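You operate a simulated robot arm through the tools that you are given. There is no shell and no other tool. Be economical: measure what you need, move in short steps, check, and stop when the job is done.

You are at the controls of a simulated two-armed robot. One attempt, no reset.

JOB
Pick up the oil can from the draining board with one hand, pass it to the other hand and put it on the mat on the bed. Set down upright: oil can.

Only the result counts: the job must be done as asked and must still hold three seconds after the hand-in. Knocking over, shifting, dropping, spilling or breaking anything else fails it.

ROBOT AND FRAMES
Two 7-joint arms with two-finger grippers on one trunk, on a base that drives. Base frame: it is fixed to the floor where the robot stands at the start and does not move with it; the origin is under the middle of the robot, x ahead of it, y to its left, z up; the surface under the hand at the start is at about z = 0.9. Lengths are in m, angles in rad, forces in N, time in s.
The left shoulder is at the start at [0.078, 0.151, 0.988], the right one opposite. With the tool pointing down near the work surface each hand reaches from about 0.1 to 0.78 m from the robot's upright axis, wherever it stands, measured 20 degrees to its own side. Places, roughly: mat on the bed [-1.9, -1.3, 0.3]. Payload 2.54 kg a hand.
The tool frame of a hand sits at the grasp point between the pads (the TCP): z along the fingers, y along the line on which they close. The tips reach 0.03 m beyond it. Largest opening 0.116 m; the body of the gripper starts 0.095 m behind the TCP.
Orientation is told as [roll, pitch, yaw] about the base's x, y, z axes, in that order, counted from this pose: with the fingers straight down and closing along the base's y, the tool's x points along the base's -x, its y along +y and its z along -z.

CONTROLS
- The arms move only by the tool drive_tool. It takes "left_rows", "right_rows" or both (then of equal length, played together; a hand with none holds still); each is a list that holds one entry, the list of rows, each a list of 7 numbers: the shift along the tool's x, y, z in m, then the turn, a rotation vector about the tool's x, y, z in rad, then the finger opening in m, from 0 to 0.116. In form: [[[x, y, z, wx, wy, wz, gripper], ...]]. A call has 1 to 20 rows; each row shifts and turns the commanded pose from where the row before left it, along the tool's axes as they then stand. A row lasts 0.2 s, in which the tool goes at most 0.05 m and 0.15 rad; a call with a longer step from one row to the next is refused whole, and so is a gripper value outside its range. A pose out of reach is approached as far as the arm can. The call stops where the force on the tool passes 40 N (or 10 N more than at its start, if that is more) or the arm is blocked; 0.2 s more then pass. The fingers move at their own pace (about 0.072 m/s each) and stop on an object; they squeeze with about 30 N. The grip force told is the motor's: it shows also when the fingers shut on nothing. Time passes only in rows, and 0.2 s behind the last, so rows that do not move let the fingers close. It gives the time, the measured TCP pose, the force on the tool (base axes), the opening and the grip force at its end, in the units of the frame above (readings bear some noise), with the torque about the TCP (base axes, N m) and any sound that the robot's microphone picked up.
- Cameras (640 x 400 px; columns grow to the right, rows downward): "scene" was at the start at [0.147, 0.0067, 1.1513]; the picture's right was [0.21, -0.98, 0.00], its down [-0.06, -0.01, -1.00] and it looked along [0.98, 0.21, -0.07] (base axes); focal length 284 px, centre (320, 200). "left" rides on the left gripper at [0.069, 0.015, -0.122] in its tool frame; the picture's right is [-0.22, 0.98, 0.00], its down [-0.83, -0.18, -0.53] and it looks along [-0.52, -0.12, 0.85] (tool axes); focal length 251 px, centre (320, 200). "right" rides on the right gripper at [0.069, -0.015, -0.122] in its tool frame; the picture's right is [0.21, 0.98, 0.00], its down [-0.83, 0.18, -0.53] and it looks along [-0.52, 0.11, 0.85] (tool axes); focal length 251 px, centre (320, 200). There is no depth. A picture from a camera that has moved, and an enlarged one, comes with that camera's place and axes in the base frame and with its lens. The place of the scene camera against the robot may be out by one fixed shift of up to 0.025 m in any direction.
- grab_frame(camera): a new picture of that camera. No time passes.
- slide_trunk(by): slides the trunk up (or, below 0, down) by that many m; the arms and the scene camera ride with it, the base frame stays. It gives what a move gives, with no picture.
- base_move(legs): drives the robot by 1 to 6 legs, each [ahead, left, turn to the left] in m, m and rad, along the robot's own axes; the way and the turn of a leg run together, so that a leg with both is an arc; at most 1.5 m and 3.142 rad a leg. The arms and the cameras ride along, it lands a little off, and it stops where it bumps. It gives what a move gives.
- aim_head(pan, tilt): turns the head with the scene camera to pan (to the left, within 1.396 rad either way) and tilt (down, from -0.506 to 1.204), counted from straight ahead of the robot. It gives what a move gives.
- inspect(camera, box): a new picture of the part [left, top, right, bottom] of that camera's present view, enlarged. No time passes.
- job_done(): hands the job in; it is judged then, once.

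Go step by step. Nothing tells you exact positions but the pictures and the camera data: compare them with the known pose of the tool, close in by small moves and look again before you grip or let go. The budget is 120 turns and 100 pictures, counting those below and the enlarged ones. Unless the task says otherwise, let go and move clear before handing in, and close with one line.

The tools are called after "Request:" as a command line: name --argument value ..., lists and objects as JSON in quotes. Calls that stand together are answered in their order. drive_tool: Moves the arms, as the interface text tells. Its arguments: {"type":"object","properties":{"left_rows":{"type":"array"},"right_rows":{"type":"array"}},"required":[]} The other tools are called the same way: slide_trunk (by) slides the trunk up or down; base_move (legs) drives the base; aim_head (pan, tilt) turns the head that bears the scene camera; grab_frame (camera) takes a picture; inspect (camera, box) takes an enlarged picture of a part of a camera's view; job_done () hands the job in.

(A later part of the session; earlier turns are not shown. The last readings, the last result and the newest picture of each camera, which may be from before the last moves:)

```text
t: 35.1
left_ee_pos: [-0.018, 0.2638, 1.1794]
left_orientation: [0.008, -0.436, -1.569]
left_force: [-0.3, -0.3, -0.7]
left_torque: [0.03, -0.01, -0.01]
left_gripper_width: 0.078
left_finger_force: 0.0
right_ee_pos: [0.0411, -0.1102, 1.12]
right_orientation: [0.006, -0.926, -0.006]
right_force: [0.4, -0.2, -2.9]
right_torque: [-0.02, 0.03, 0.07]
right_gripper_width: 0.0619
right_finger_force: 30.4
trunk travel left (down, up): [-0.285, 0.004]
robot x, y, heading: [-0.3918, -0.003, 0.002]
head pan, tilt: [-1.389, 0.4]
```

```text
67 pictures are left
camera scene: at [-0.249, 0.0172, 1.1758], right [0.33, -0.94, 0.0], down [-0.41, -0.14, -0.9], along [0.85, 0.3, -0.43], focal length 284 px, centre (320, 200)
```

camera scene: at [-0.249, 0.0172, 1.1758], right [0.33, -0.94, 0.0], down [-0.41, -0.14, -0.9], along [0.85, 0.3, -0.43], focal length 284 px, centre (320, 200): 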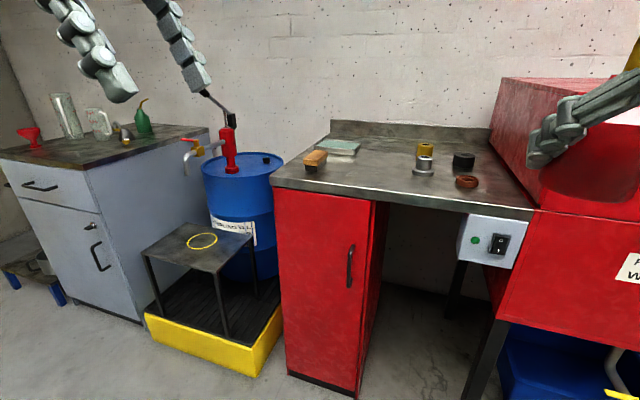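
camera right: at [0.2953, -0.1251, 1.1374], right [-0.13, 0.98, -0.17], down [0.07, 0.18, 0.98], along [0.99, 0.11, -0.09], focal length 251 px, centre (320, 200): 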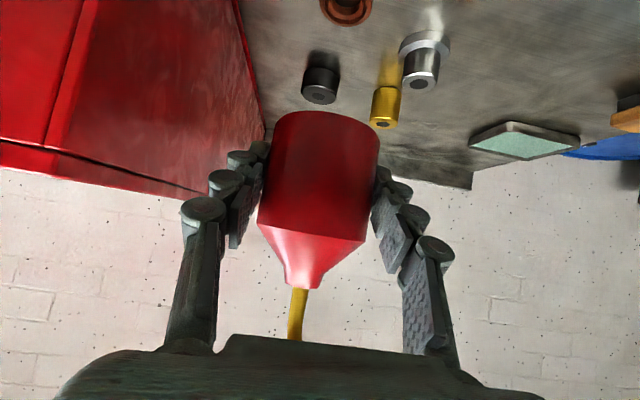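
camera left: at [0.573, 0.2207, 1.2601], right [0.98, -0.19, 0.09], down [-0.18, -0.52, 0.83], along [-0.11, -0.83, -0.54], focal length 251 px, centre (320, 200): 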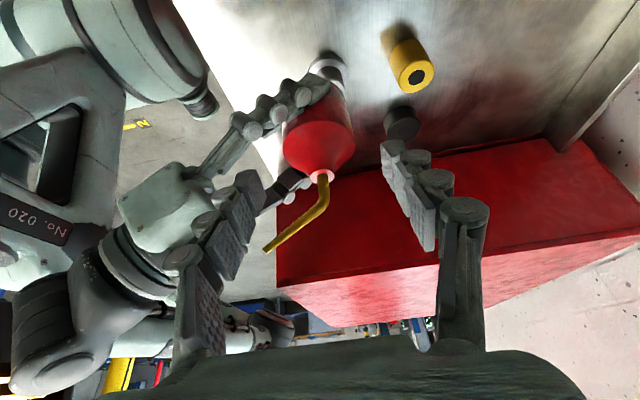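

Request:
aim_head --pan -1.3 --tilt 0.5

Request:
grab_frame --camera "scene"

```text
t: 35.8
left_ee_pos: [-0.0175, 0.2651, 1.1795]
left_orientation: [0.008, -0.436, -1.569]
left_force: [0.0, 0.7, -0.1]
left_torque: [0.02, 0.0, 0.02]
left_gripper_width: 0.078
left_finger_force: 0.1
right_ee_pos: [0.0407, -0.1116, 1.1178]
right_orientation: [0.001, -0.924, -0.001]
right_force: [0.0, 0.5, -1.9]
right_torque: [-0.03, 0.03, 0.0]
right_gripper_width: 0.0619
right_finger_force: 29.7
trunk travel left (down, up): [-0.285, 0.004]
robot x, y, heading: [-0.3957, -0.0025, 0.001]
head pan, tilt: [-1.3, 0.499]
```

```text
66 pictures are left
camera scene: at [-0.2491, 0.0169, 1.1749], right [0.33, -0.95, 0.0], down [-0.42, -0.14, -0.9], along [0.85, 0.29, -0.44], focal length 284 px, centre (320, 200)
```

scene: 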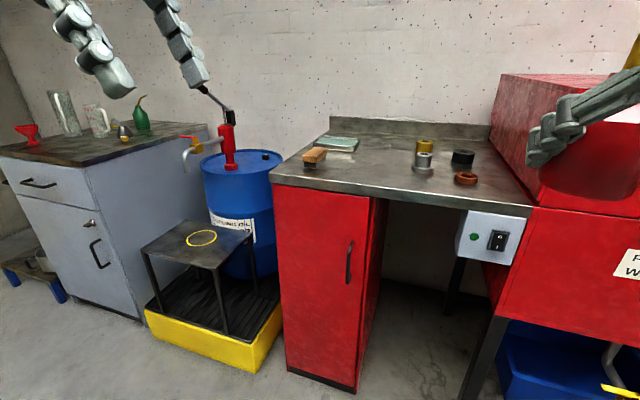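

The head is jammed at about pan 0.33, so it's probably against whatever the robot backed into. I'll drive forward a little to free it and look again.

Request:
base_move --legs '[[0.08, 0, 0]]'

Request:
grab_frame --camera "scene"

```text
t: 36.9
left_ee_pos: [0.0623, 0.264, 1.179]
left_orientation: [0.006, -0.434, -1.569]
left_force: [0.4, 0.3, -0.2]
left_torque: [-0.02, 0.06, -0.05]
left_gripper_width: 0.0782
left_finger_force: 0.1
right_ee_pos: [0.1208, -0.1107, 1.1198]
right_orientation: [0.004, -0.925, -0.005]
right_force: [0.4, 0.3, -2.4]
right_torque: [-0.01, 0.04, 0.04]
right_gripper_width: 0.0619
right_finger_force: 30.3
trunk travel left (down, up): [-0.285, 0.004]
robot x, y, heading: [-0.3133, 0.0015, 0.009]
head pan, tilt: [-1.3, 0.499]
```

```text
65 pictures are left
camera scene: at [-0.169, 0.0171, 1.1753], right [0.32, -0.95, 0.0], down [-0.41, -0.14, -0.9], along [0.85, 0.29, -0.44], focal length 284 px, centre (320, 200)
```

scene: 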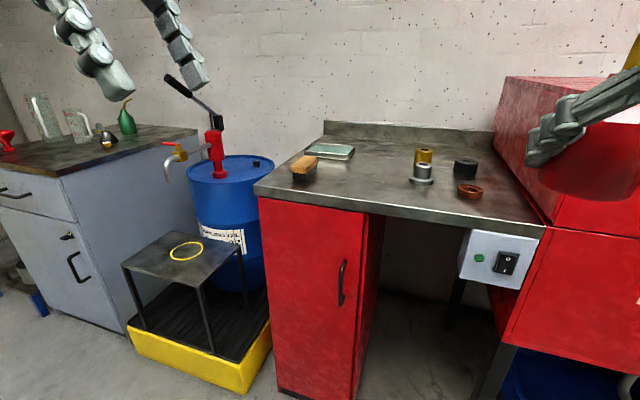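

Request:
aim_head --pan 0.4 --tilt 0.0

Request:
aim_head --pan -1.2 --tilt 0.2

Request:
grab_frame --camera "scene"

```text
t: 38.6
left_ee_pos: [0.0616, 0.2658, 1.1802]
left_orientation: [0.008, -0.436, -1.57]
left_force: [-0.4, -0.4, 0.2]
left_torque: [0.02, 0.01, -0.02]
left_gripper_width: 0.0778
left_finger_force: 0.1
right_ee_pos: [0.1204, -0.1105, 1.1196]
right_orientation: [0.005, -0.926, -0.006]
right_force: [0.8, 0.3, -2.3]
right_torque: [0.0, 0.02, -0.01]
right_gripper_width: 0.0621
right_finger_force: 30.1
trunk travel left (down, up): [-0.285, 0.004]
robot x, y, heading: [-0.3151, 0.002, 0.003]
head pan, tilt: [0.4, 0.0]
```

```text
t: 40.3
left_ee_pos: [0.0626, 0.2646, 1.179]
left_orientation: [0.006, -0.437, -1.569]
left_force: [-0.1, 0.2, 0.4]
left_torque: [0.03, -0.02, 0.01]
left_gripper_width: 0.078
left_finger_force: 0.1
right_ee_pos: [0.1203, -0.1096, 1.12]
right_orientation: [0.005, -0.926, -0.005]
right_force: [0.1, 0.7, -2.0]
right_torque: [0.0, 0.04, 0.01]
right_gripper_width: 0.0618
right_finger_force: 30.3
trunk travel left (down, up): [-0.285, 0.004]
robot x, y, heading: [-0.312, 0.0026, 0.001]
head pan, tilt: [-1.201, 0.201]
```

```text
64 pictures are left
camera scene: at [-0.2227, -0.0994, 1.1988], right [-0.93, -0.36, 0.0], down [-0.07, 0.19, -0.98], along [0.36, -0.91, -0.2], focal length 284 px, centre (320, 200)
```

scene: 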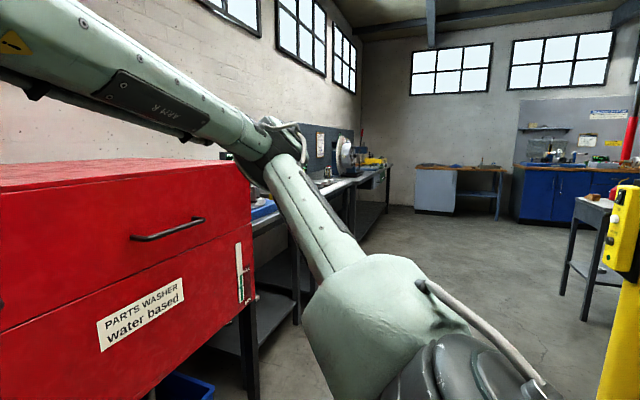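

The head is free again; it had only jammed at that tilt. I'll turn right in place in steps to see what lies behind and where the bed is.

Request:
base_move --legs '[[0.05, 0, 0], [0, 0, -0.9]]'

Request:
grab_frame --camera "scene"

```text
t: 43.6
left_ee_pos: [0.1766, -0.1316, 1.1806]
left_orientation: [0.007, -0.437, -2.473]
left_force: [0.8, -0.1, 0.4]
left_torque: [0.03, 0.02, 0.04]
left_gripper_width: 0.0781
left_finger_force: 0.1
right_ee_pos: [-0.0813, -0.411, 1.1195]
right_orientation: [0.006, -0.926, -0.91]
right_force: [-0.4, 0.8, -2.4]
right_torque: [0.03, -0.02, 0.0]
right_gripper_width: 0.0616
right_finger_force: 30.1
trunk travel left (down, up): [-0.285, 0.004]
robot x, y, heading: [-0.2649, 0.001, -0.902]
head pan, tilt: [-1.201, 0.201]
```

```text
63 pictures are left
camera scene: at [-0.2797, -0.1466, 1.1988], right [-0.86, 0.51, 0.0], down [0.1, 0.17, -0.98], along [-0.5, -0.84, -0.2], focal length 284 px, centre (320, 200)
```

scene: 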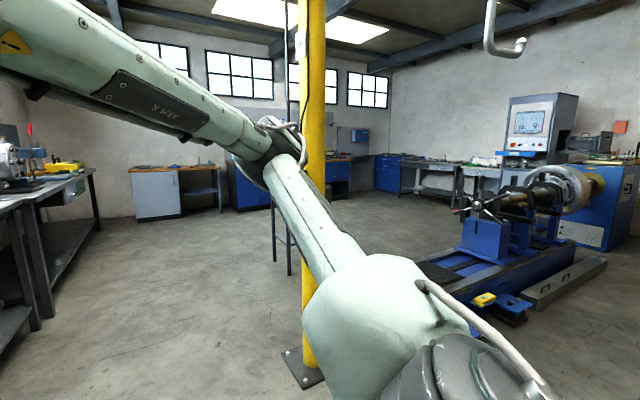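

The "bed" is a low blue lathe bed. I'll zoom in on the part with the dark mat.

Request:
inspect --camera "scene" --box '[400, 140, 640, 330]'

```text
2.11 times, centred on (520, 235) of scene
camera zoom: at [-0.2797, -0.1466, 1.1988], right [-0.86, 0.51, 0.0], down [0.1, 0.17, -0.98], along [-0.5, -0.84, -0.2], focal length 599 px, centre (-101, 126)
```

zoom: 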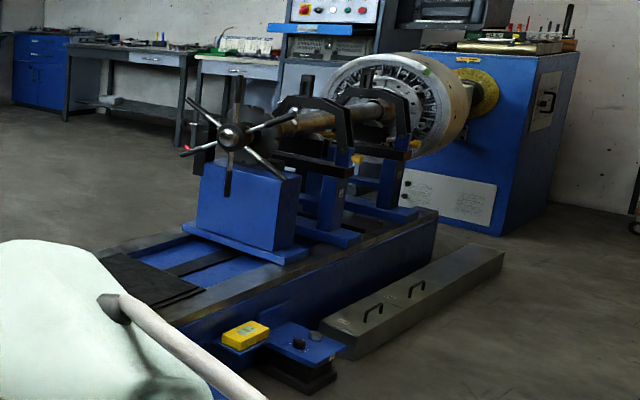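

The dark mat lies at about [-1.9, -1.3] near the end of the bed, with the tailstock beyond it. I'll turn further to see the bed and what blocked me behind.

Request:
base_move --legs '[[0, 0, -0.9]]'

Request:
grab_frame --camera "scene"

Request:
aim_head --pan -0.3 --tilt 0.2

Request:
grab_frame --camera "scene"

```text
t: 46.4
left_ee_pos: [-0.0915, -0.4265, 1.18]
left_orientation: [0.008, -0.437, 2.912]
left_force: [0.1, 0.1, 0.3]
left_torque: [-0.01, 0.02, 0.01]
left_gripper_width: 0.0779
left_finger_force: 0.0
right_ee_pos: [-0.4712, -0.3978, 1.1195]
right_orientation: [0.005, -0.927, -1.808]
right_force: [1.2, -0.6, -2.0]
right_torque: [0.04, -0.03, -0.01]
right_gripper_width: 0.062
right_finger_force: 29.9
trunk travel left (down, up): [-0.285, 0.004]
robot x, y, heading: [-0.2664, 0.0007, -1.803]
head pan, tilt: [-1.201, 0.201]
```

```text
61 pictures are left
camera scene: at [-0.3825, -0.0921, 1.1988], right [-0.14, 0.99, 0.0], down [0.2, 0.03, -0.98], along [-0.97, -0.14, -0.2], focal length 284 px, centre (320, 200)
```

scene: 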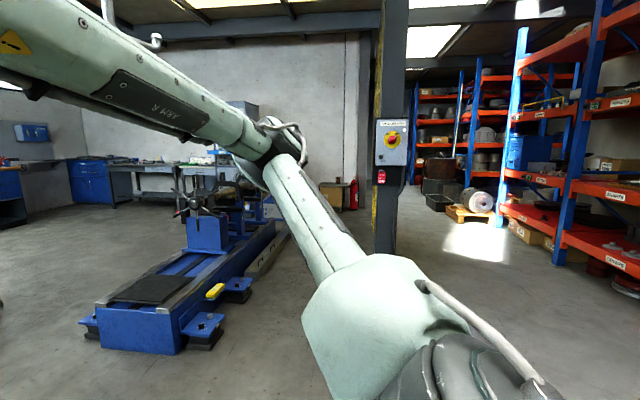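

```text
t: 47.6
left_ee_pos: [-0.0922, -0.4266, 1.1795]
left_orientation: [0.006, -0.436, 2.91]
left_force: [0.1, -0.4, 0.6]
left_torque: [-0.02, -0.03, 0.01]
left_gripper_width: 0.0781
left_finger_force: 0.1
right_ee_pos: [-0.4709, -0.3974, 1.1202]
right_orientation: [0.007, -0.929, -1.809]
right_force: [0.1, 0.4, -1.7]
right_torque: [0.02, 0.02, 0.01]
right_gripper_width: 0.062
right_finger_force: 29.7
trunk travel left (down, up): [-0.285, 0.004]
robot x, y, heading: [-0.2657, -0.0037, -1.802]
head pan, tilt: [-0.3, 0.201]
```

```text
60 pictures are left
camera scene: at [-0.3373, -0.1594, 1.1988], right [-0.86, 0.51, 0.0], down [0.1, 0.17, -0.98], along [-0.5, -0.85, -0.2], focal length 284 px, centre (320, 200)
```

scene: 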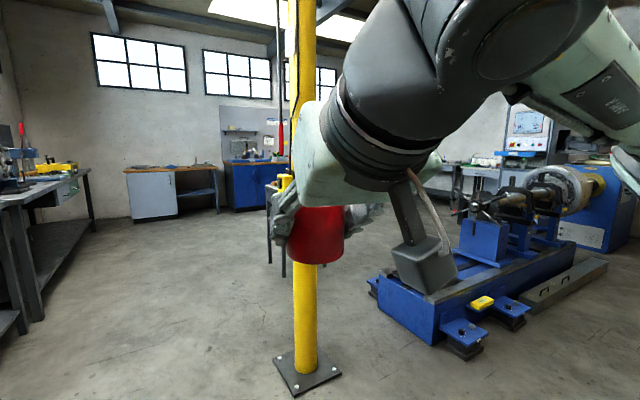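

I need to see the near floor, so I'll tilt the head down towards -x.

Request:
aim_head --pan -0.9 --tilt 0.9

Request:
grab_frame --camera "scene"

Request:
aim_head --pan -1.39 --tilt 0.7

Request:
grab_frame --camera "scene"

```text
t: 48.6
left_ee_pos: [-0.0918, -0.4265, 1.1804]
left_orientation: [0.007, -0.437, 2.911]
left_force: [-0.1, -0.1, -0.4]
left_torque: [-0.03, -0.01, 0.03]
left_gripper_width: 0.078
left_finger_force: 0.0
right_ee_pos: [-0.4724, -0.3989, 1.1205]
right_orientation: [0.011, -0.925, -1.816]
right_force: [-0.1, 1.0, -2.6]
right_torque: [0.04, 0.02, 0.0]
right_gripper_width: 0.0617
right_finger_force: 29.5
trunk travel left (down, up): [-0.285, 0.004]
robot x, y, heading: [-0.2656, 0.0008, -1.799]
head pan, tilt: [-0.901, 0.901]
```

```text
59 pictures are left
camera scene: at [-0.3603, -0.1266, 1.1531], right [-0.56, 0.83, 0.0], down [0.54, 0.36, -0.76], along [-0.63, -0.43, -0.65], focal length 284 px, centre (320, 200)
```

scene: 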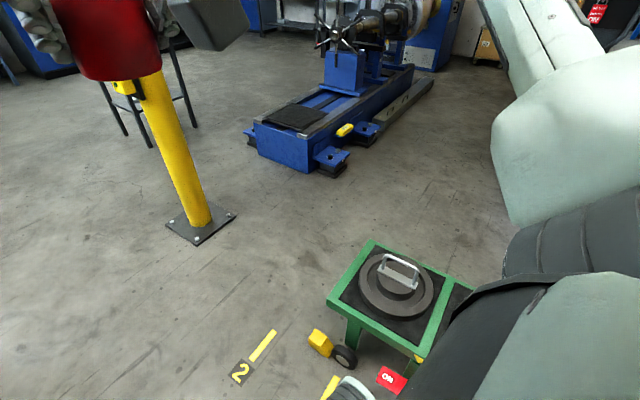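

```text
t: 49.6
left_ee_pos: [-0.093, -0.4271, 1.1791]
left_orientation: [0.007, -0.436, 2.909]
left_force: [0.0, -0.2, 1.1]
left_torque: [0.01, -0.03, 0.0]
left_gripper_width: 0.078
left_finger_force: 0.0
right_ee_pos: [-0.4705, -0.3976, 1.1201]
right_orientation: [0.003, -0.93, -1.805]
right_force: [0.4, -0.4, -2.1]
right_torque: [0.06, -0.03, -0.01]
right_gripper_width: 0.0613
right_finger_force: 29.6
trunk travel left (down, up): [-0.285, 0.004]
robot x, y, heading: [-0.2636, 0.0004, -1.8]
head pan, tilt: [-1.389, 0.7]
```

```text
58 pictures are left
camera scene: at [-0.3744, -0.1057, 1.1622], right [-0.3, 0.95, 0.0], down [0.54, 0.17, -0.83], along [-0.79, -0.25, -0.56], focal length 284 px, centre (320, 200)
```

scene: 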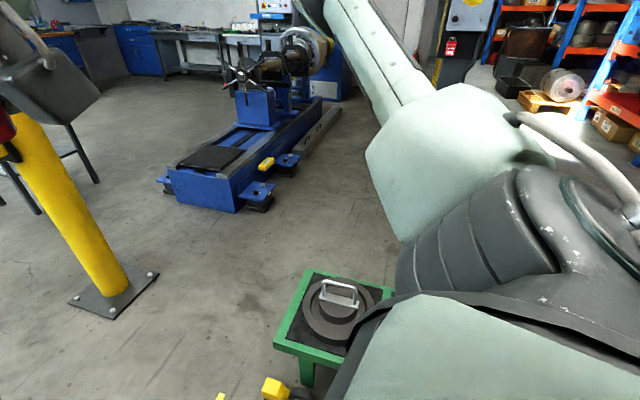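

The thing behind me is a small green cart with a heavy lid on it, at x about -1.12 to -0.75. A yellow post stands at [-0.91, -1.33]. I'll turn to face -x and see whether going round the cart's far (+y) side is clear.

Request:
base_move --legs '[[0.0, 0, -1.34]]'

Request:
aim_head --pan -0.5 --tilt 0.75

Request:
grab_frame --camera "scene"

Request:
aim_head --pan 0.5 --tilt 0.75

Request:
grab_frame --camera "scene"

```text
t: 53.4
left_ee_pos: [-0.6438, -0.2607, 1.1796]
left_orientation: [0.006, -0.437, 1.56]
left_force: [-0.4, -0.4, 0.7]
left_torque: [-0.02, 0.0, -0.01]
left_gripper_width: 0.078
left_finger_force: 0.0
right_ee_pos: [-0.6978, 0.1151, 1.1206]
right_orientation: [0.007, -0.924, 3.124]
right_force: [0.0, 0.7, -2.2]
right_torque: [-0.03, -0.01, -0.01]
right_gripper_width: 0.0616
right_finger_force: 29.9
trunk travel left (down, up): [-0.285, 0.004]
robot x, y, heading: [-0.2667, 0.0004, 3.137]
head pan, tilt: [-1.389, 0.7]
```

```text
t: 54.6
left_ee_pos: [-0.6427, -0.2616, 1.1796]
left_orientation: [0.008, -0.439, 1.561]
left_force: [-0.9, 0.6, 0.1]
left_torque: [0.0, 0.01, -0.01]
left_gripper_width: 0.0779
left_finger_force: 0.0
right_ee_pos: [-0.6973, 0.1147, 1.1198]
right_orientation: [0.008, -0.924, 3.122]
right_force: [-0.1, 0.8, -1.8]
right_torque: [0.0, 0.0, 0.02]
right_gripper_width: 0.0616
right_finger_force: 29.9
trunk travel left (down, up): [-0.285, 0.004]
robot x, y, heading: [-0.2644, -0.0012, 3.134]
head pan, tilt: [-0.499, 0.75]
```

```text
57 pictures are left
camera scene: at [-0.415, 0.031, 1.1518], right [0.51, 0.86, 0.0], down [0.57, -0.34, -0.75], along [-0.65, 0.38, -0.66], focal length 284 px, centre (320, 200)
```

scene: 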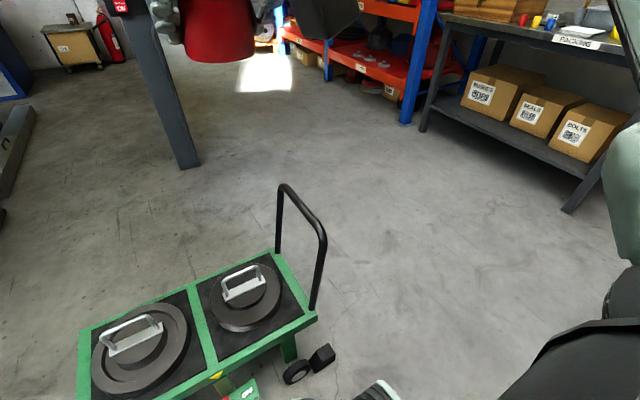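

```text
t: 55.9
left_ee_pos: [-0.6428, -0.262, 1.1798]
left_orientation: [0.006, -0.436, 1.561]
left_force: [-0.2, 0.3, -0.2]
left_torque: [0.03, 0.01, 0.0]
left_gripper_width: 0.078
left_finger_force: 0.0
right_ee_pos: [-0.6978, 0.1149, 1.118]
right_orientation: [0.003, -0.92, 3.125]
right_force: [0.8, -0.1, -1.6]
right_torque: [-0.01, -0.02, -0.01]
right_gripper_width: 0.0615
right_finger_force: 30.0
trunk travel left (down, up): [-0.285, 0.004]
robot x, y, heading: [-0.2622, -0.0013, 3.13]
head pan, tilt: [0.499, 0.75]
```

```text
56 pictures are left
camera scene: at [-0.429, 0.0003, 1.1586], right [0.14, 0.99, 0.0], down [0.59, -0.08, -0.8], along [-0.79, 0.11, -0.6], focal length 284 px, centre (320, 200)
```

scene: 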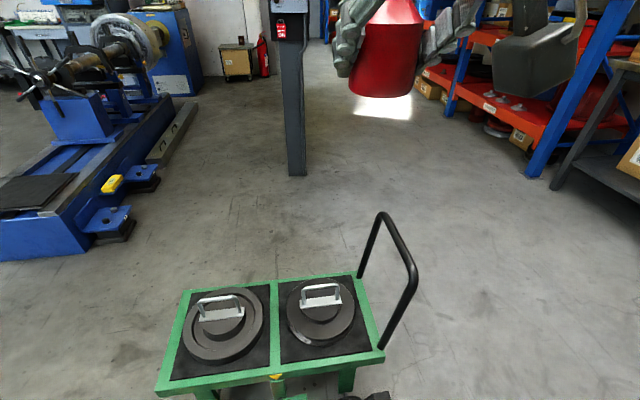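

The cart's handle ends near y≈0.35 and the way round is open up to the packing table at y≈1.9. A pillar stands at [-2.35, 0.09]. I'll strafe to y≈1.05 and then drive along -x past the cart.

Request:
base_move --legs '[[0, -1.05, 0], [1.38, 0, 0]]'

Request:
aim_head --pan 1.3 --tilt 0.3

Request:
grab_frame --camera "scene"

Request:
grab_frame --camera "right"

```text
t: 72.7
left_ee_pos: [-2.025, 0.8177, 1.1791]
left_orientation: [0.006, -0.436, 1.545]
left_force: [-0.4, 0.1, -0.8]
left_torque: [0.01, 0.01, -0.02]
left_gripper_width: 0.0778
left_finger_force: 0.0
right_ee_pos: [-2.0744, 1.195, 1.1164]
right_orientation: [0.001, -0.919, 3.111]
right_force: [-0.4, -0.4, -2.5]
right_torque: [0.02, -0.06, 0.0]
right_gripper_width: 0.0615
right_finger_force: 30.2
trunk travel left (down, up): [-0.285, 0.004]
robot x, y, heading: [-1.6395, 1.074, 3.111]
head pan, tilt: [0.499, 0.75]
```

```text
t: 73.9
left_ee_pos: [-2.0243, 0.8162, 1.1791]
left_orientation: [0.007, -0.436, 1.546]
left_force: [0.2, -0.1, 0.7]
left_torque: [-0.01, 0.01, -0.03]
left_gripper_width: 0.0776
left_finger_force: 0.0
right_ee_pos: [-2.0746, 1.1946, 1.1183]
right_orientation: [-0.002, -0.92, 3.111]
right_force: [0.1, -0.4, -2.6]
right_torque: [-0.04, -0.04, -0.04]
right_gripper_width: 0.0618
right_finger_force: 30.0
trunk travel left (down, up): [-0.285, 0.004]
robot x, y, heading: [-1.6416, 1.0729, 3.119]
head pan, tilt: [1.3, 0.3]
```

```text
55 pictures are left
camera scene: at [-1.7479, 0.9728, 1.1895], right [-0.96, 0.29, 0.0], down [0.09, 0.28, -0.96], along [-0.28, -0.91, -0.3], focal length 284 px, centre (320, 200)
```

scene: 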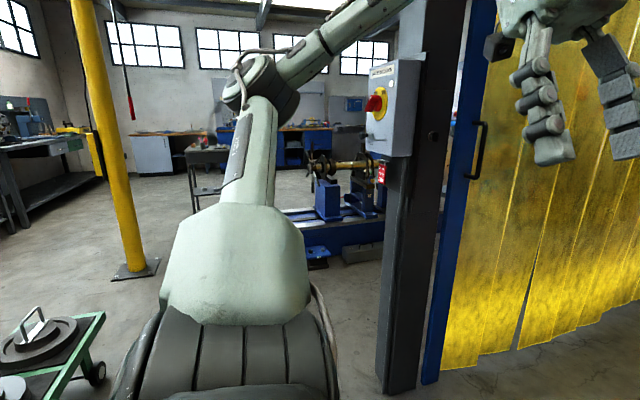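

```text
54 pictures are left
camera right: at [-1.9357, 1.2058, 1.1366], right [0.1, -0.98, -0.17], down [-0.08, -0.18, 0.98], along [-0.99, -0.08, -0.1], focal length 251 px, centre (320, 200)
```

right: 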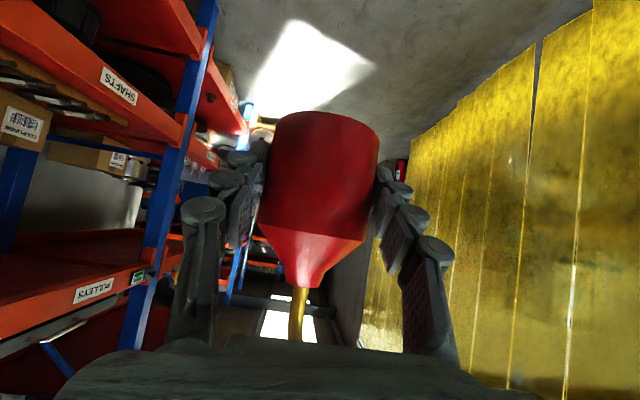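

There's also a welding curtain by the pillar, and its switch box is at elbow height. I'll face +x so the elbows don't pass near the pillar, then strafe along -y between the pillar and the cart.

Request:
base_move --legs '[[0, 0, 1.58], [0, 0, 1.58]]'

Request:
aim_head --pan -1.2 --tilt 0.2

Request:
grab_frame --camera "scene"

```text
t: 82.2
left_ee_pos: [-1.2638, 1.3352, 1.1803]
left_orientation: [0.007, -0.437, -1.577]
left_force: [0.1, -0.7, 0.3]
left_torque: [0.02, -0.04, 0.0]
left_gripper_width: 0.078
left_finger_force: 0.1
right_ee_pos: [-1.2082, 0.9578, 1.1168]
right_orientation: [-0.002, -0.918, -0.012]
right_force: [0.2, -0.5, -2.4]
right_torque: [-0.01, 0.03, -0.02]
right_gripper_width: 0.0618
right_finger_force: 29.9
trunk travel left (down, up): [-0.285, 0.004]
robot x, y, heading: [-1.6427, 1.0757, -0.006]
head pan, tilt: [1.3, 0.3]
```

```text
t: 84.4
left_ee_pos: [-1.2637, 1.3352, 1.1793]
left_orientation: [0.006, -0.436, -1.578]
left_force: [-0.7, 0.1, -0.6]
left_torque: [0.01, 0.0, 0.06]
left_gripper_width: 0.0779
left_finger_force: 0.1
right_ee_pos: [-1.2072, 0.9586, 1.1174]
right_orientation: [-0.002, -0.918, -0.012]
right_force: [-0.1, 0.2, -2.5]
right_torque: [0.0, 0.03, 0.0]
right_gripper_width: 0.0618
right_finger_force: 29.5
trunk travel left (down, up): [-0.285, 0.004]
robot x, y, heading: [-1.6426, 1.0738, -0.008]
head pan, tilt: [-1.201, 0.201]
```

```text
53 pictures are left
camera scene: at [-1.5513, 0.973, 1.1988], right [-0.93, -0.36, 0.0], down [-0.07, 0.19, -0.98], along [0.35, -0.92, -0.2], focal length 284 px, centre (320, 200)
```

scene: 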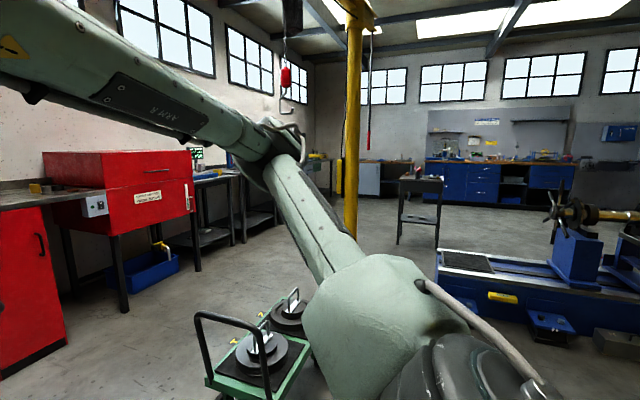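

The route along -y looks clear, with the cart low on the left and the pillar behind. I'll strafe right 1.5 m.

Request:
base_move --legs '[[0.03, -1.5, 0]]'

Request:
aim_head --pan -1.39 --tilt 0.7

Request:
grab_frame --camera "scene"

```text
refused: leg 1 is longer than a leg can be; nothing moved
```

```text
t: 85.4
left_ee_pos: [-1.2634, 1.335, 1.179]
left_orientation: [0.005, -0.436, -1.578]
left_force: [-0.1, -0.6, 0.2]
left_torque: [0.01, -0.01, 0.0]
left_gripper_width: 0.0776
left_finger_force: 0.1
right_ee_pos: [-1.2064, 0.9568, 1.1159]
right_orientation: [-0.001, -0.918, -0.015]
right_force: [0.4, 0.8, -2.1]
right_torque: [-0.01, 0.01, 0.03]
right_gripper_width: 0.0616
right_finger_force: 30.0
trunk travel left (down, up): [-0.285, 0.004]
robot x, y, heading: [-1.6403, 1.0748, -0.013]
head pan, tilt: [-1.389, 0.7]
```

```text
52 pictures are left
camera scene: at [-1.5596, 0.9714, 1.1763], right [-0.96, -0.27, 0.0], down [-0.12, 0.41, -0.9], along [0.24, -0.87, -0.43], focal length 284 px, centre (320, 200)
```

scene: 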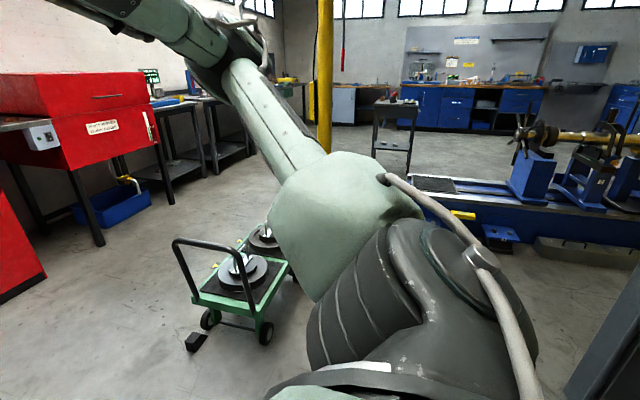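

Request:
base_move --legs '[[0.03, -0.75, 0], [0, -0.75, 0]]'

Request:
grab_frame --camera "scene"

```text
t: 100.3
left_ee_pos: [-1.2425, -0.1668, 1.1803]
left_orientation: [0.007, -0.435, -1.567]
left_force: [0.1, -0.4, -0.5]
left_torque: [0.02, 0.03, 0.0]
left_gripper_width: 0.0778
left_finger_force: 0.0
right_ee_pos: [-1.1825, -0.545, 1.1159]
right_orientation: [0.001, -0.916, -0.006]
right_force: [0.3, 0.4, -1.9]
right_torque: [0.01, 0.05, 0.0]
right_gripper_width: 0.0618
right_finger_force: 30.0
trunk travel left (down, up): [-0.285, 0.004]
robot x, y, heading: [-1.6187, -0.4308, 0.005]
head pan, tilt: [-1.389, 0.7]
```

```text
51 pictures are left
camera scene: at [-1.5378, -0.5336, 1.177], right [-0.97, -0.26, 0.0], down [-0.11, 0.41, -0.91], along [0.23, -0.88, -0.42], focal length 284 px, centre (320, 200)
```

scene: 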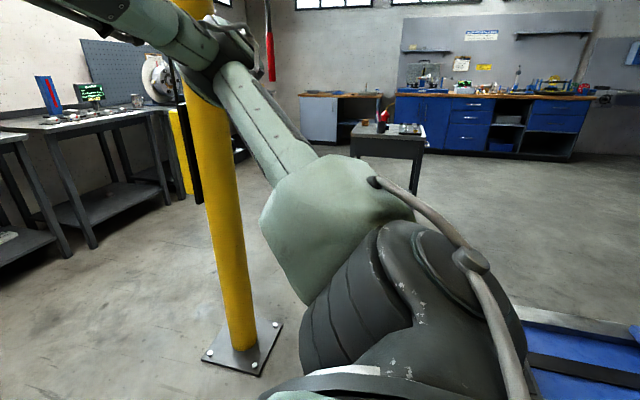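

I'm at [-1.62, -0.43] with the post at [-0.94, -1.33]. Next I turn right to face the mat.

Request:
base_move --legs '[[0, 0, -1.2], [0, 0, -1.0]]'

Request:
aim_head --pan 0.15 --tilt 0.9

Request:
grab_frame --camera "scene"

Request:
grab_frame --camera "left"

```text
t: 106.3
left_ee_pos: [-1.6262, -0.8925, 1.1799]
left_orientation: [0.006, -0.435, 2.516]
left_force: [0.5, -0.9, -0.6]
left_torque: [-0.02, 0.0, 0.0]
left_gripper_width: 0.0782
left_finger_force: 0.1
right_ee_pos: [-1.9673, -0.719, 1.1151]
right_orientation: [-0.001, -0.914, -2.21]
right_force: [-0.5, 0.3, -2.3]
right_torque: [0.02, -0.01, -0.01]
right_gripper_width: 0.0617
right_finger_force: 30.4
trunk travel left (down, up): [-0.285, 0.004]
robot x, y, heading: [-1.6174, -0.4309, -2.196]
head pan, tilt: [-1.389, 0.7]
```

```text
t: 108.0
left_ee_pos: [-1.6253, -0.8921, 1.1794]
left_orientation: [0.007, -0.436, 2.514]
left_force: [0.3, 0.0, 0.1]
left_torque: [-0.01, 0.01, 0.03]
left_gripper_width: 0.0782
left_finger_force: 0.0
right_ee_pos: [-1.9687, -0.721, 1.1128]
right_orientation: [-0.001, -0.9, -2.22]
right_force: [-0.1, -0.1, -2.4]
right_torque: [-0.01, 0.01, 0.04]
right_gripper_width: 0.0617
right_finger_force: 29.3
trunk travel left (down, up): [-0.285, 0.004]
robot x, y, heading: [-1.6205, -0.4341, -2.195]
head pan, tilt: [0.15, 0.901]
```

```text
50 pictures are left
camera scene: at [-1.7395, -0.5427, 1.1476], right [-0.52, 0.85, 0.0], down [0.59, 0.36, -0.72], along [-0.61, -0.38, -0.7], focal length 284 px, centre (320, 200)
```

scene: 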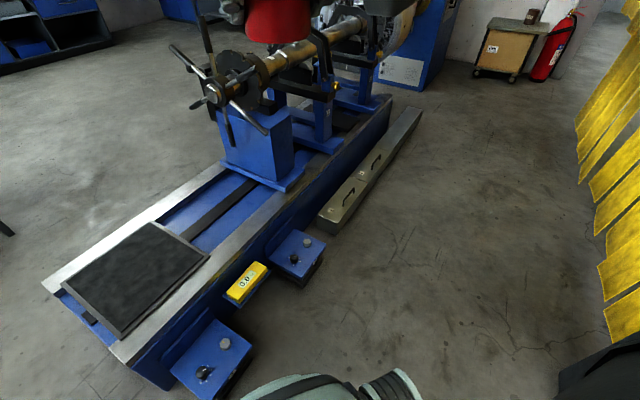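

```text
49 pictures are left
camera left: at [-1.5408, -0.9711, 1.2619], right [-0.73, -0.68, 0.1], down [-0.32, 0.46, 0.83], along [-0.61, 0.58, -0.55], focal length 251 px, centre (320, 200)
```

left: 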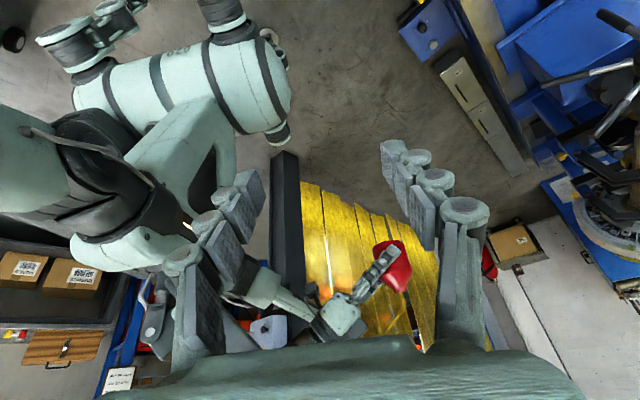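

The mat is clear in view: corners give x from -2.03 to -1.70 and y from -1.51 to -1.18, at z≈0.3. I'll tuck the left hand back to keep clear of the post, then move to about [-1.36, -0.80] with heading -1.9.

Request:
aim_head --pan -0.45 --tilt 0.5

Request:
drive_tool --left_rows '[[[0, -0.035, 0, 0, 0, 0, 0.078], [0, -0.035, 0, 0, 0, 0, 0.078], [0, -0.03, 0, 0, 0, 0, 0.078]]]'

Request:
base_move --legs '[[0, 0, 0.29], [0.15, 0.21, 0]]'

Request:
grab_frame --camera "scene"

Request:
grab_frame --camera "right"

```text
t: 109.0
left_ee_pos: [-1.6238, -0.8934, 1.18]
left_orientation: [0.007, -0.436, 2.514]
left_force: [-0.2, 0.2, 1.1]
left_torque: [0.02, 0.0, 0.02]
left_gripper_width: 0.0783
left_finger_force: 0.1
right_ee_pos: [-1.9672, -0.7181, 1.1154]
right_orientation: [0.0, -0.914, -2.208]
right_force: [0.3, -0.4, -2.1]
right_torque: [0.02, 0.02, 0.03]
right_gripper_width: 0.0617
right_finger_force: 29.7
trunk travel left (down, up): [-0.285, 0.004]
robot x, y, heading: [-1.6203, -0.4339, -2.197]
head pan, tilt: [-0.45, 0.499]
```

```text
t: 109.8
left_ee_pos: [-1.5666, -0.8112, 1.1789]
left_orientation: [0.007, -0.436, 2.516]
left_force: [0.3, 0.4, 0.0]
left_torque: [-0.02, 0.01, 0.01]
left_gripper_width: 0.0781
left_finger_force: 0.1
right_ee_pos: [-1.9669, -0.719, 1.1162]
right_orientation: [-0.001, -0.911, -2.21]
right_force: [0.2, 0.3, -1.9]
right_torque: [0.01, 0.03, -0.03]
right_gripper_width: 0.0617
right_finger_force: 30.2
trunk travel left (down, up): [-0.285, 0.004]
robot x, y, heading: [-1.6147, -0.4334, -2.195]
head pan, tilt: [-0.45, 0.499]
```

```text
t: 113.4
left_ee_pos: [-1.3134, -0.992, 1.1777]
left_orientation: [0.007, -0.437, 2.803]
left_force: [0.0, 0.7, -0.4]
left_torque: [0.01, 0.01, -0.02]
left_gripper_width: 0.0778
left_finger_force: 0.1
right_ee_pos: [-1.7226, -1.0173, 1.1152]
right_orientation: [0.0, -0.912, -1.921]
right_force: [0.5, -0.7, -1.4]
right_torque: [0.01, -0.02, 0.01]
right_gripper_width: 0.0619
right_finger_force: 29.6
trunk travel left (down, up): [-0.285, 0.004]
robot x, y, heading: [-1.4705, -0.6446, -1.904]
head pan, tilt: [-0.45, 0.499]
```

```text
48 pictures are left
camera scene: at [-1.5674, -0.7841, 1.1711], right [-0.71, 0.71, 0.0], down [0.34, 0.34, -0.88], along [-0.62, -0.62, -0.48], focal length 284 px, centre (320, 200)
```

scene: 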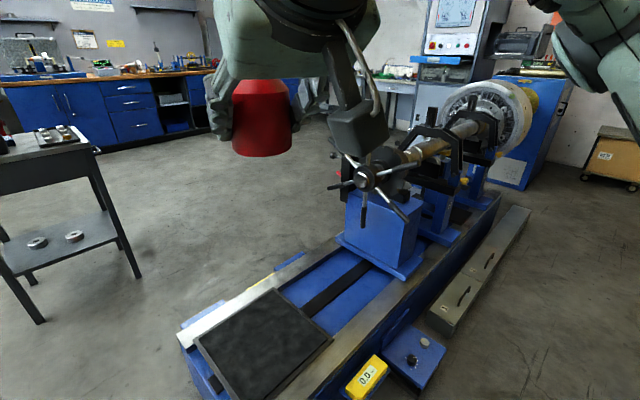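

```text
47 pictures are left
camera right: at [-1.6891, -0.8822, 1.1353], right [0.96, -0.21, -0.17], down [0.14, -0.14, 0.98], along [-0.23, -0.97, -0.1], focal length 251 px, centre (320, 200)
```

right: 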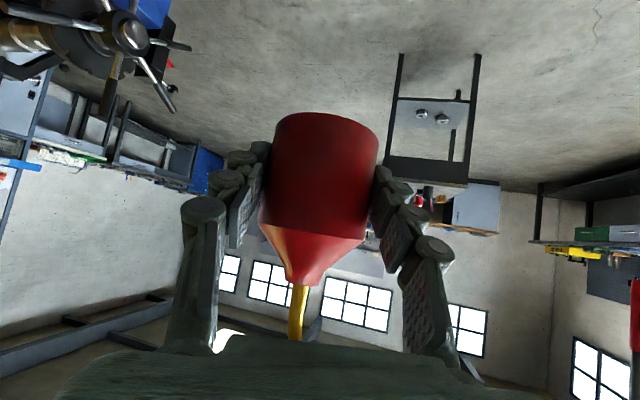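

From here the mat target [-1.82, -1.30] is within the right arm's reach, so I won't drive further. I'll lower the trunk.

Request:
slide_trunk --by -0.28

Request:
grab_frame --camera "scene"

```text
t: 116.2
left_ee_pos: [-1.3123, -0.992, 0.8969]
left_orientation: [0.007, -0.437, 2.803]
left_force: [0.7, 0.5, 0.2]
left_torque: [-0.01, 0.0, -0.02]
left_gripper_width: 0.0779
left_finger_force: 0.1
right_ee_pos: [-1.7209, -1.0176, 0.835]
right_orientation: [-0.001, -0.913, -1.92]
right_force: [0.6, -0.2, -2.5]
right_torque: [0.03, 0.01, 0.0]
right_gripper_width: 0.0618
right_finger_force: 29.8
trunk travel left (down, up): [-0.005, 0.284]
robot x, y, heading: [-1.4687, -0.6429, -1.909]
head pan, tilt: [-0.45, 0.499]
```

```text
46 pictures are left
camera scene: at [-1.5675, -0.7838, 0.8912], right [-0.71, 0.71, 0.0], down [0.34, 0.34, -0.88], along [-0.62, -0.62, -0.48], focal length 284 px, centre (320, 200)
```

scene: 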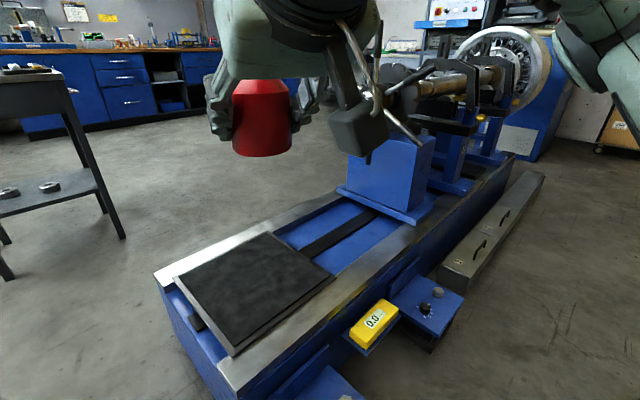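

The mat top comes out at z≈0.31, and the tailstock handwheel (x≈-2.35) is well clear. I'll bring the can down and forward to above the mat.

Request:
drive_tool --right_rows '[[[0.0106, 0, 0.0388, 0, 0, 0, 0.03], [0.0106, 0, 0.0388, 0, 0, 0, 0.03], [0.0106, 0.001, 0.0388, 0, 0, 0, 0.03], [0.0106, 0.001, 0.0388, 0, 0, 0, 0.03], [0.0106, 0.001, 0.0388, 0, 0, 0, 0.03], [0.0106, 0.001, 0.0388, 0, 0, 0, 0.03], [0.0106, 0.001, 0.0388, 0, 0, 0, 0.03], [0.0106, 0.001, 0.0388, 0, 0, 0, 0.03], [0.0106, 0, 0.0388, 0, 0, 0, 0.03], [0.0106, 0, 0.0388, 0, 0, 0, 0.03]]]'

Request:
grab_frame --camera "scene"

Request:
grab_frame --camera "right"

```text
t: 118.4
left_ee_pos: [-1.3127, -0.9919, 0.8984]
left_orientation: [0.007, -0.436, 2.803]
left_force: [1.3, -0.8, 0.1]
left_torque: [-0.03, 0.01, 0.02]
left_gripper_width: 0.078
left_finger_force: 0.1
right_ee_pos: [-1.7994, -1.2469, 0.5142]
right_orientation: [-0.001, -0.912, -1.922]
right_force: [-0.2, 0.8, -1.4]
right_torque: [0.04, -0.01, 0.01]
right_gripper_width: 0.0618
right_finger_force: 29.5
trunk travel left (down, up): [-0.005, 0.284]
robot x, y, heading: [-1.4723, -0.6416, -1.906]
head pan, tilt: [-0.45, 0.499]
```

```text
45 pictures are left
camera scene: at [-1.5674, -0.7839, 0.8912], right [-0.71, 0.71, 0.0], down [0.34, 0.34, -0.88], along [-0.62, -0.62, -0.48], focal length 284 px, centre (320, 200)
```

scene: 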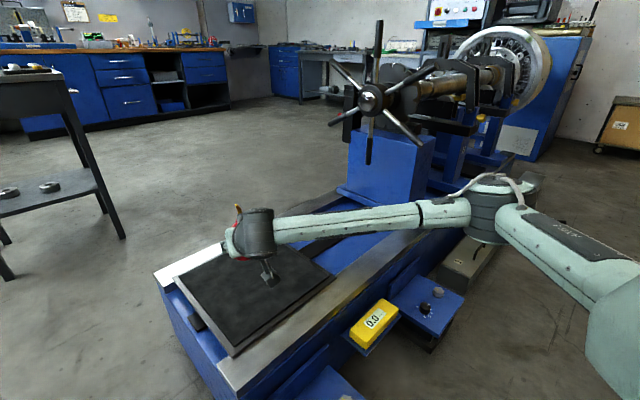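

```text
44 pictures are left
camera right: at [-1.7665, -1.1113, 0.5344], right [0.96, -0.21, -0.17], down [0.14, -0.14, 0.98], along [-0.23, -0.97, -0.1], focal length 251 px, centre (320, 200)
```

right: 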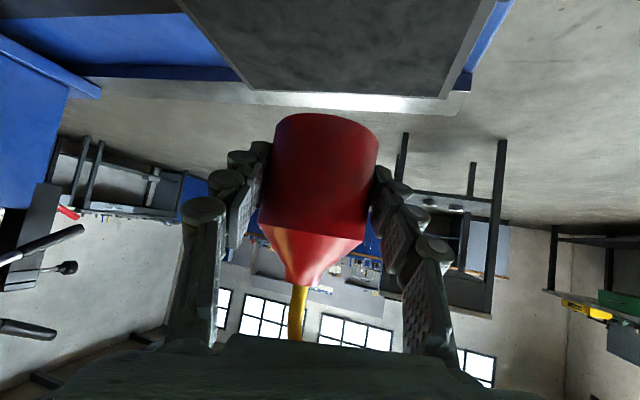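

The can is above the mat with margin all round; the right camera puts the mat's far edge at y≈-1.50 and end edge at x≈-1.69. I'll lower it to about 1–2 cm above.

Request:
drive_tool --right_rows '[[[0.0187, 0, 0.0265, 0, -0.011, 0, 0.03], [0.0187, 0, 0.0265, 0, 0, 0, 0.03], [0.0187, 0, 0.0265, 0, 0, 0, 0.03], [0.0187, 0, 0.0265, 0, 0, 0, 0.03], [0.0187, 0, 0.0265, 0, 0, 0, 0.03]]]'

Request:
grab_frame --camera "scene"

Request:
grab_frame --camera "right"

Request:
grab_frame --camera "left"

```text
t: 119.6
left_ee_pos: [-1.3129, -0.9926, 0.8976]
left_orientation: [0.006, -0.437, 2.804]
left_force: [0.3, 0.9, 0.0]
left_torque: [-0.01, -0.02, 0.06]
left_gripper_width: 0.078
left_finger_force: 0.0
right_ee_pos: [-1.8185, -1.2925, 0.3595]
right_orientation: [-0.001, -0.926, -1.921]
right_force: [-0.2, -0.7, -1.8]
right_torque: [0.02, -0.04, -0.02]
right_gripper_width: 0.0616
right_finger_force: 29.9
trunk travel left (down, up): [-0.005, 0.284]
robot x, y, heading: [-1.471, -0.6432, -1.911]
head pan, tilt: [-0.45, 0.499]
```

```text
43 pictures are left
camera scene: at [-1.5675, -0.7838, 0.8911], right [-0.71, 0.71, 0.0], down [0.34, 0.34, -0.88], along [-0.62, -0.62, -0.48], focal length 284 px, centre (320, 200)
```

scene: 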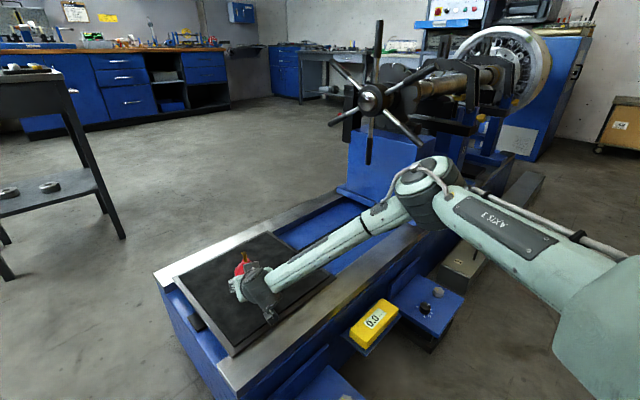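

```text
42 pictures are left
camera right: at [-1.785, -1.157, 0.3783], right [0.96, -0.21, -0.17], down [0.15, -0.13, 0.98], along [-0.23, -0.97, -0.09], focal length 251 px, centre (320, 200)
```

right: 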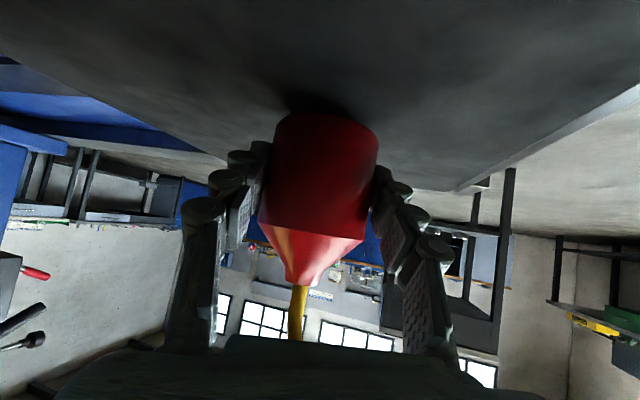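

```text
41 pictures are left
camera left: at [-1.2096, -1.0432, 0.9808], right [-0.51, -0.86, 0.1], down [-0.43, 0.35, 0.83], along [-0.75, 0.38, -0.55], focal length 251 px, centre (320, 200)
```

left: 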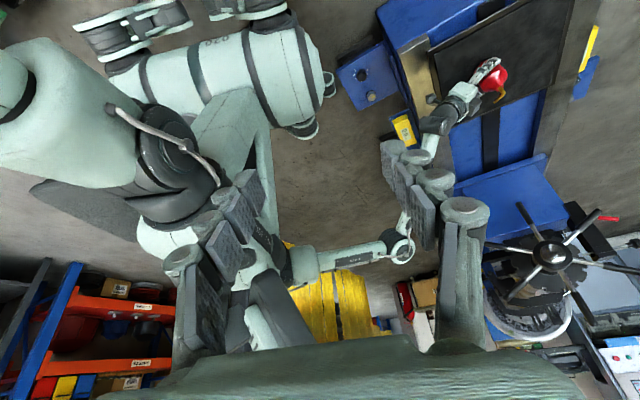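

The can is about a centimetre above the mat. I'll lower it in small steps, watching the force.

Request:
drive_tool --right_rows '[[[0.0032, 0, 0.0024, 0, 0, 0, 0.03], [0.0032, 0, 0.0024, 0, 0, 0, 0.03]]]'

Request:
inspect --camera "right" --box '[220, 60, 420, 185]'

```text
t: 120.2
left_ee_pos: [-1.3127, -0.9902, 0.8985]
left_orientation: [0.005, -0.436, 2.803]
left_force: [-0.5, 0.7, 1.2]
left_torque: [-0.03, 0.04, -0.02]
left_gripper_width: 0.0781
left_finger_force: 0.0
right_ee_pos: [-1.8162, -1.2918, 0.3499]
right_orientation: [0.0, -0.923, -1.92]
right_force: [-0.7, -0.5, -3.0]
right_torque: [0.02, -0.02, 0.0]
right_gripper_width: 0.0619
right_finger_force: 29.9
trunk travel left (down, up): [-0.005, 0.284]
robot x, y, heading: [-1.4737, -0.6445, -1.911]
head pan, tilt: [-0.45, 0.499]
```

```text
3.20 times, centred on (320, 122) of right
camera zoom: at [-1.7838, -1.1569, 0.3697], right [0.96, -0.21, -0.17], down [0.15, -0.13, 0.98], along [-0.23, -0.97, -0.09], focal length 805 px, centre (320, 448)
```

zoom: 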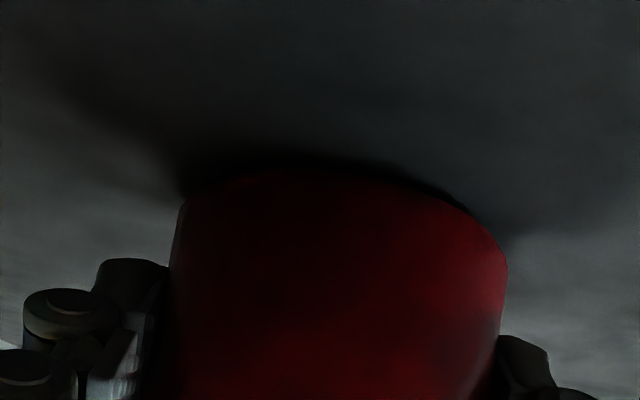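

Request:
drive_tool --right_rows '[[[0.0016, 0, 0.0012, 0, 0, 0, 0.03], [0.0016, 0, 0.0012, 0, 0, 0, 0.03]]]'

```text
t: 120.8
left_ee_pos: [-1.3122, -0.9913, 0.8985]
left_orientation: [0.006, -0.437, 2.802]
left_force: [-0.2, 0.1, -0.3]
left_torque: [-0.01, 0.0, -0.02]
left_gripper_width: 0.0781
left_finger_force: 0.1
right_ee_pos: [-1.8172, -1.2932, 0.3497]
right_orientation: [0.0, -0.924, -1.922]
right_force: [2.1, 6.4, 6.1]
right_torque: [0.46, -0.08, -0.04]
right_gripper_width: 0.0614
right_finger_force: 30.1
trunk travel left (down, up): [-0.005, 0.284]
robot x, y, heading: [-1.4679, -0.6425, -1.906]
head pan, tilt: [-0.45, 0.499]
```

The can is touching the mat, with about 8 N of push back. I'll ease off 1 mm and open the fingers gradually.

Request:
drive_tool --right_rows '[[[-0.0008, 0, -0.0006, 0, 0, 0, 0.03], [0, 0, 0, 0, 0, 0, 0.03]]]'

Request:
drive_tool --right_rows '[[[0, 0, 0, 0, 0, 0, 0.062], [0, 0, 0, 0, 0, 0, 0.066], [0, 0, 0, 0, 0, 0, 0.072], [0, 0, 0, 0, 0, 0, 0.085], [0, 0, 0, 0, 0, 0, 0.1], [0, 0, 0, 0, 0, 0, 0.11], [0, 0, 0, 0, 0, 0, 0.11]]]'

Request:
grab_frame --camera "right"

```text
t: 121.4
left_ee_pos: [-1.3121, -0.9916, 0.8997]
left_orientation: [0.007, -0.436, 2.803]
left_force: [0.8, 0.8, -0.9]
left_torque: [-0.03, 0.05, -0.02]
left_gripper_width: 0.0779
left_finger_force: 0.0
right_ee_pos: [-1.8159, -1.2926, 0.3488]
right_orientation: [-0.001, -0.925, -1.922]
right_force: [0.3, 0.7, 2.1]
right_torque: [0.12, 0.0, 0.01]
right_gripper_width: 0.0616
right_finger_force: 30.0
trunk travel left (down, up): [-0.005, 0.284]
robot x, y, heading: [-1.469, -0.6449, -1.905]
head pan, tilt: [-0.45, 0.499]
```

```text
t: 123.0
left_ee_pos: [-1.3133, -0.9916, 0.8986]
left_orientation: [0.007, -0.436, 2.804]
left_force: [-0.1, -0.4, 0.4]
left_torque: [-0.03, -0.03, -0.04]
left_gripper_width: 0.078
left_finger_force: 0.0
right_ee_pos: [-1.817, -1.2929, 0.348]
right_orientation: [0.0, -0.923, -1.921]
right_force: [1.0, 0.1, 0.6]
right_torque: [-0.02, -0.02, 0.03]
right_gripper_width: 0.1097
right_finger_force: 0.1
trunk travel left (down, up): [-0.005, 0.284]
robot x, y, heading: [-1.4685, -0.6434, -1.906]
head pan, tilt: [-0.45, 0.499]
```

```text
39 pictures are left
camera right: at [-1.7835, -1.1572, 0.3672], right [0.96, -0.21, -0.17], down [0.15, -0.13, 0.98], along [-0.23, -0.97, -0.09], focal length 251 px, centre (320, 200)
```

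right: 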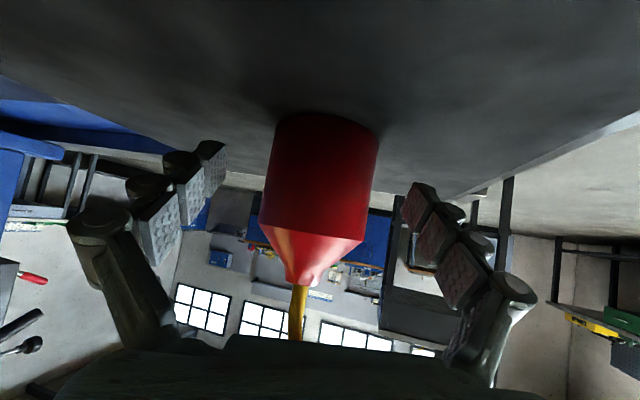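

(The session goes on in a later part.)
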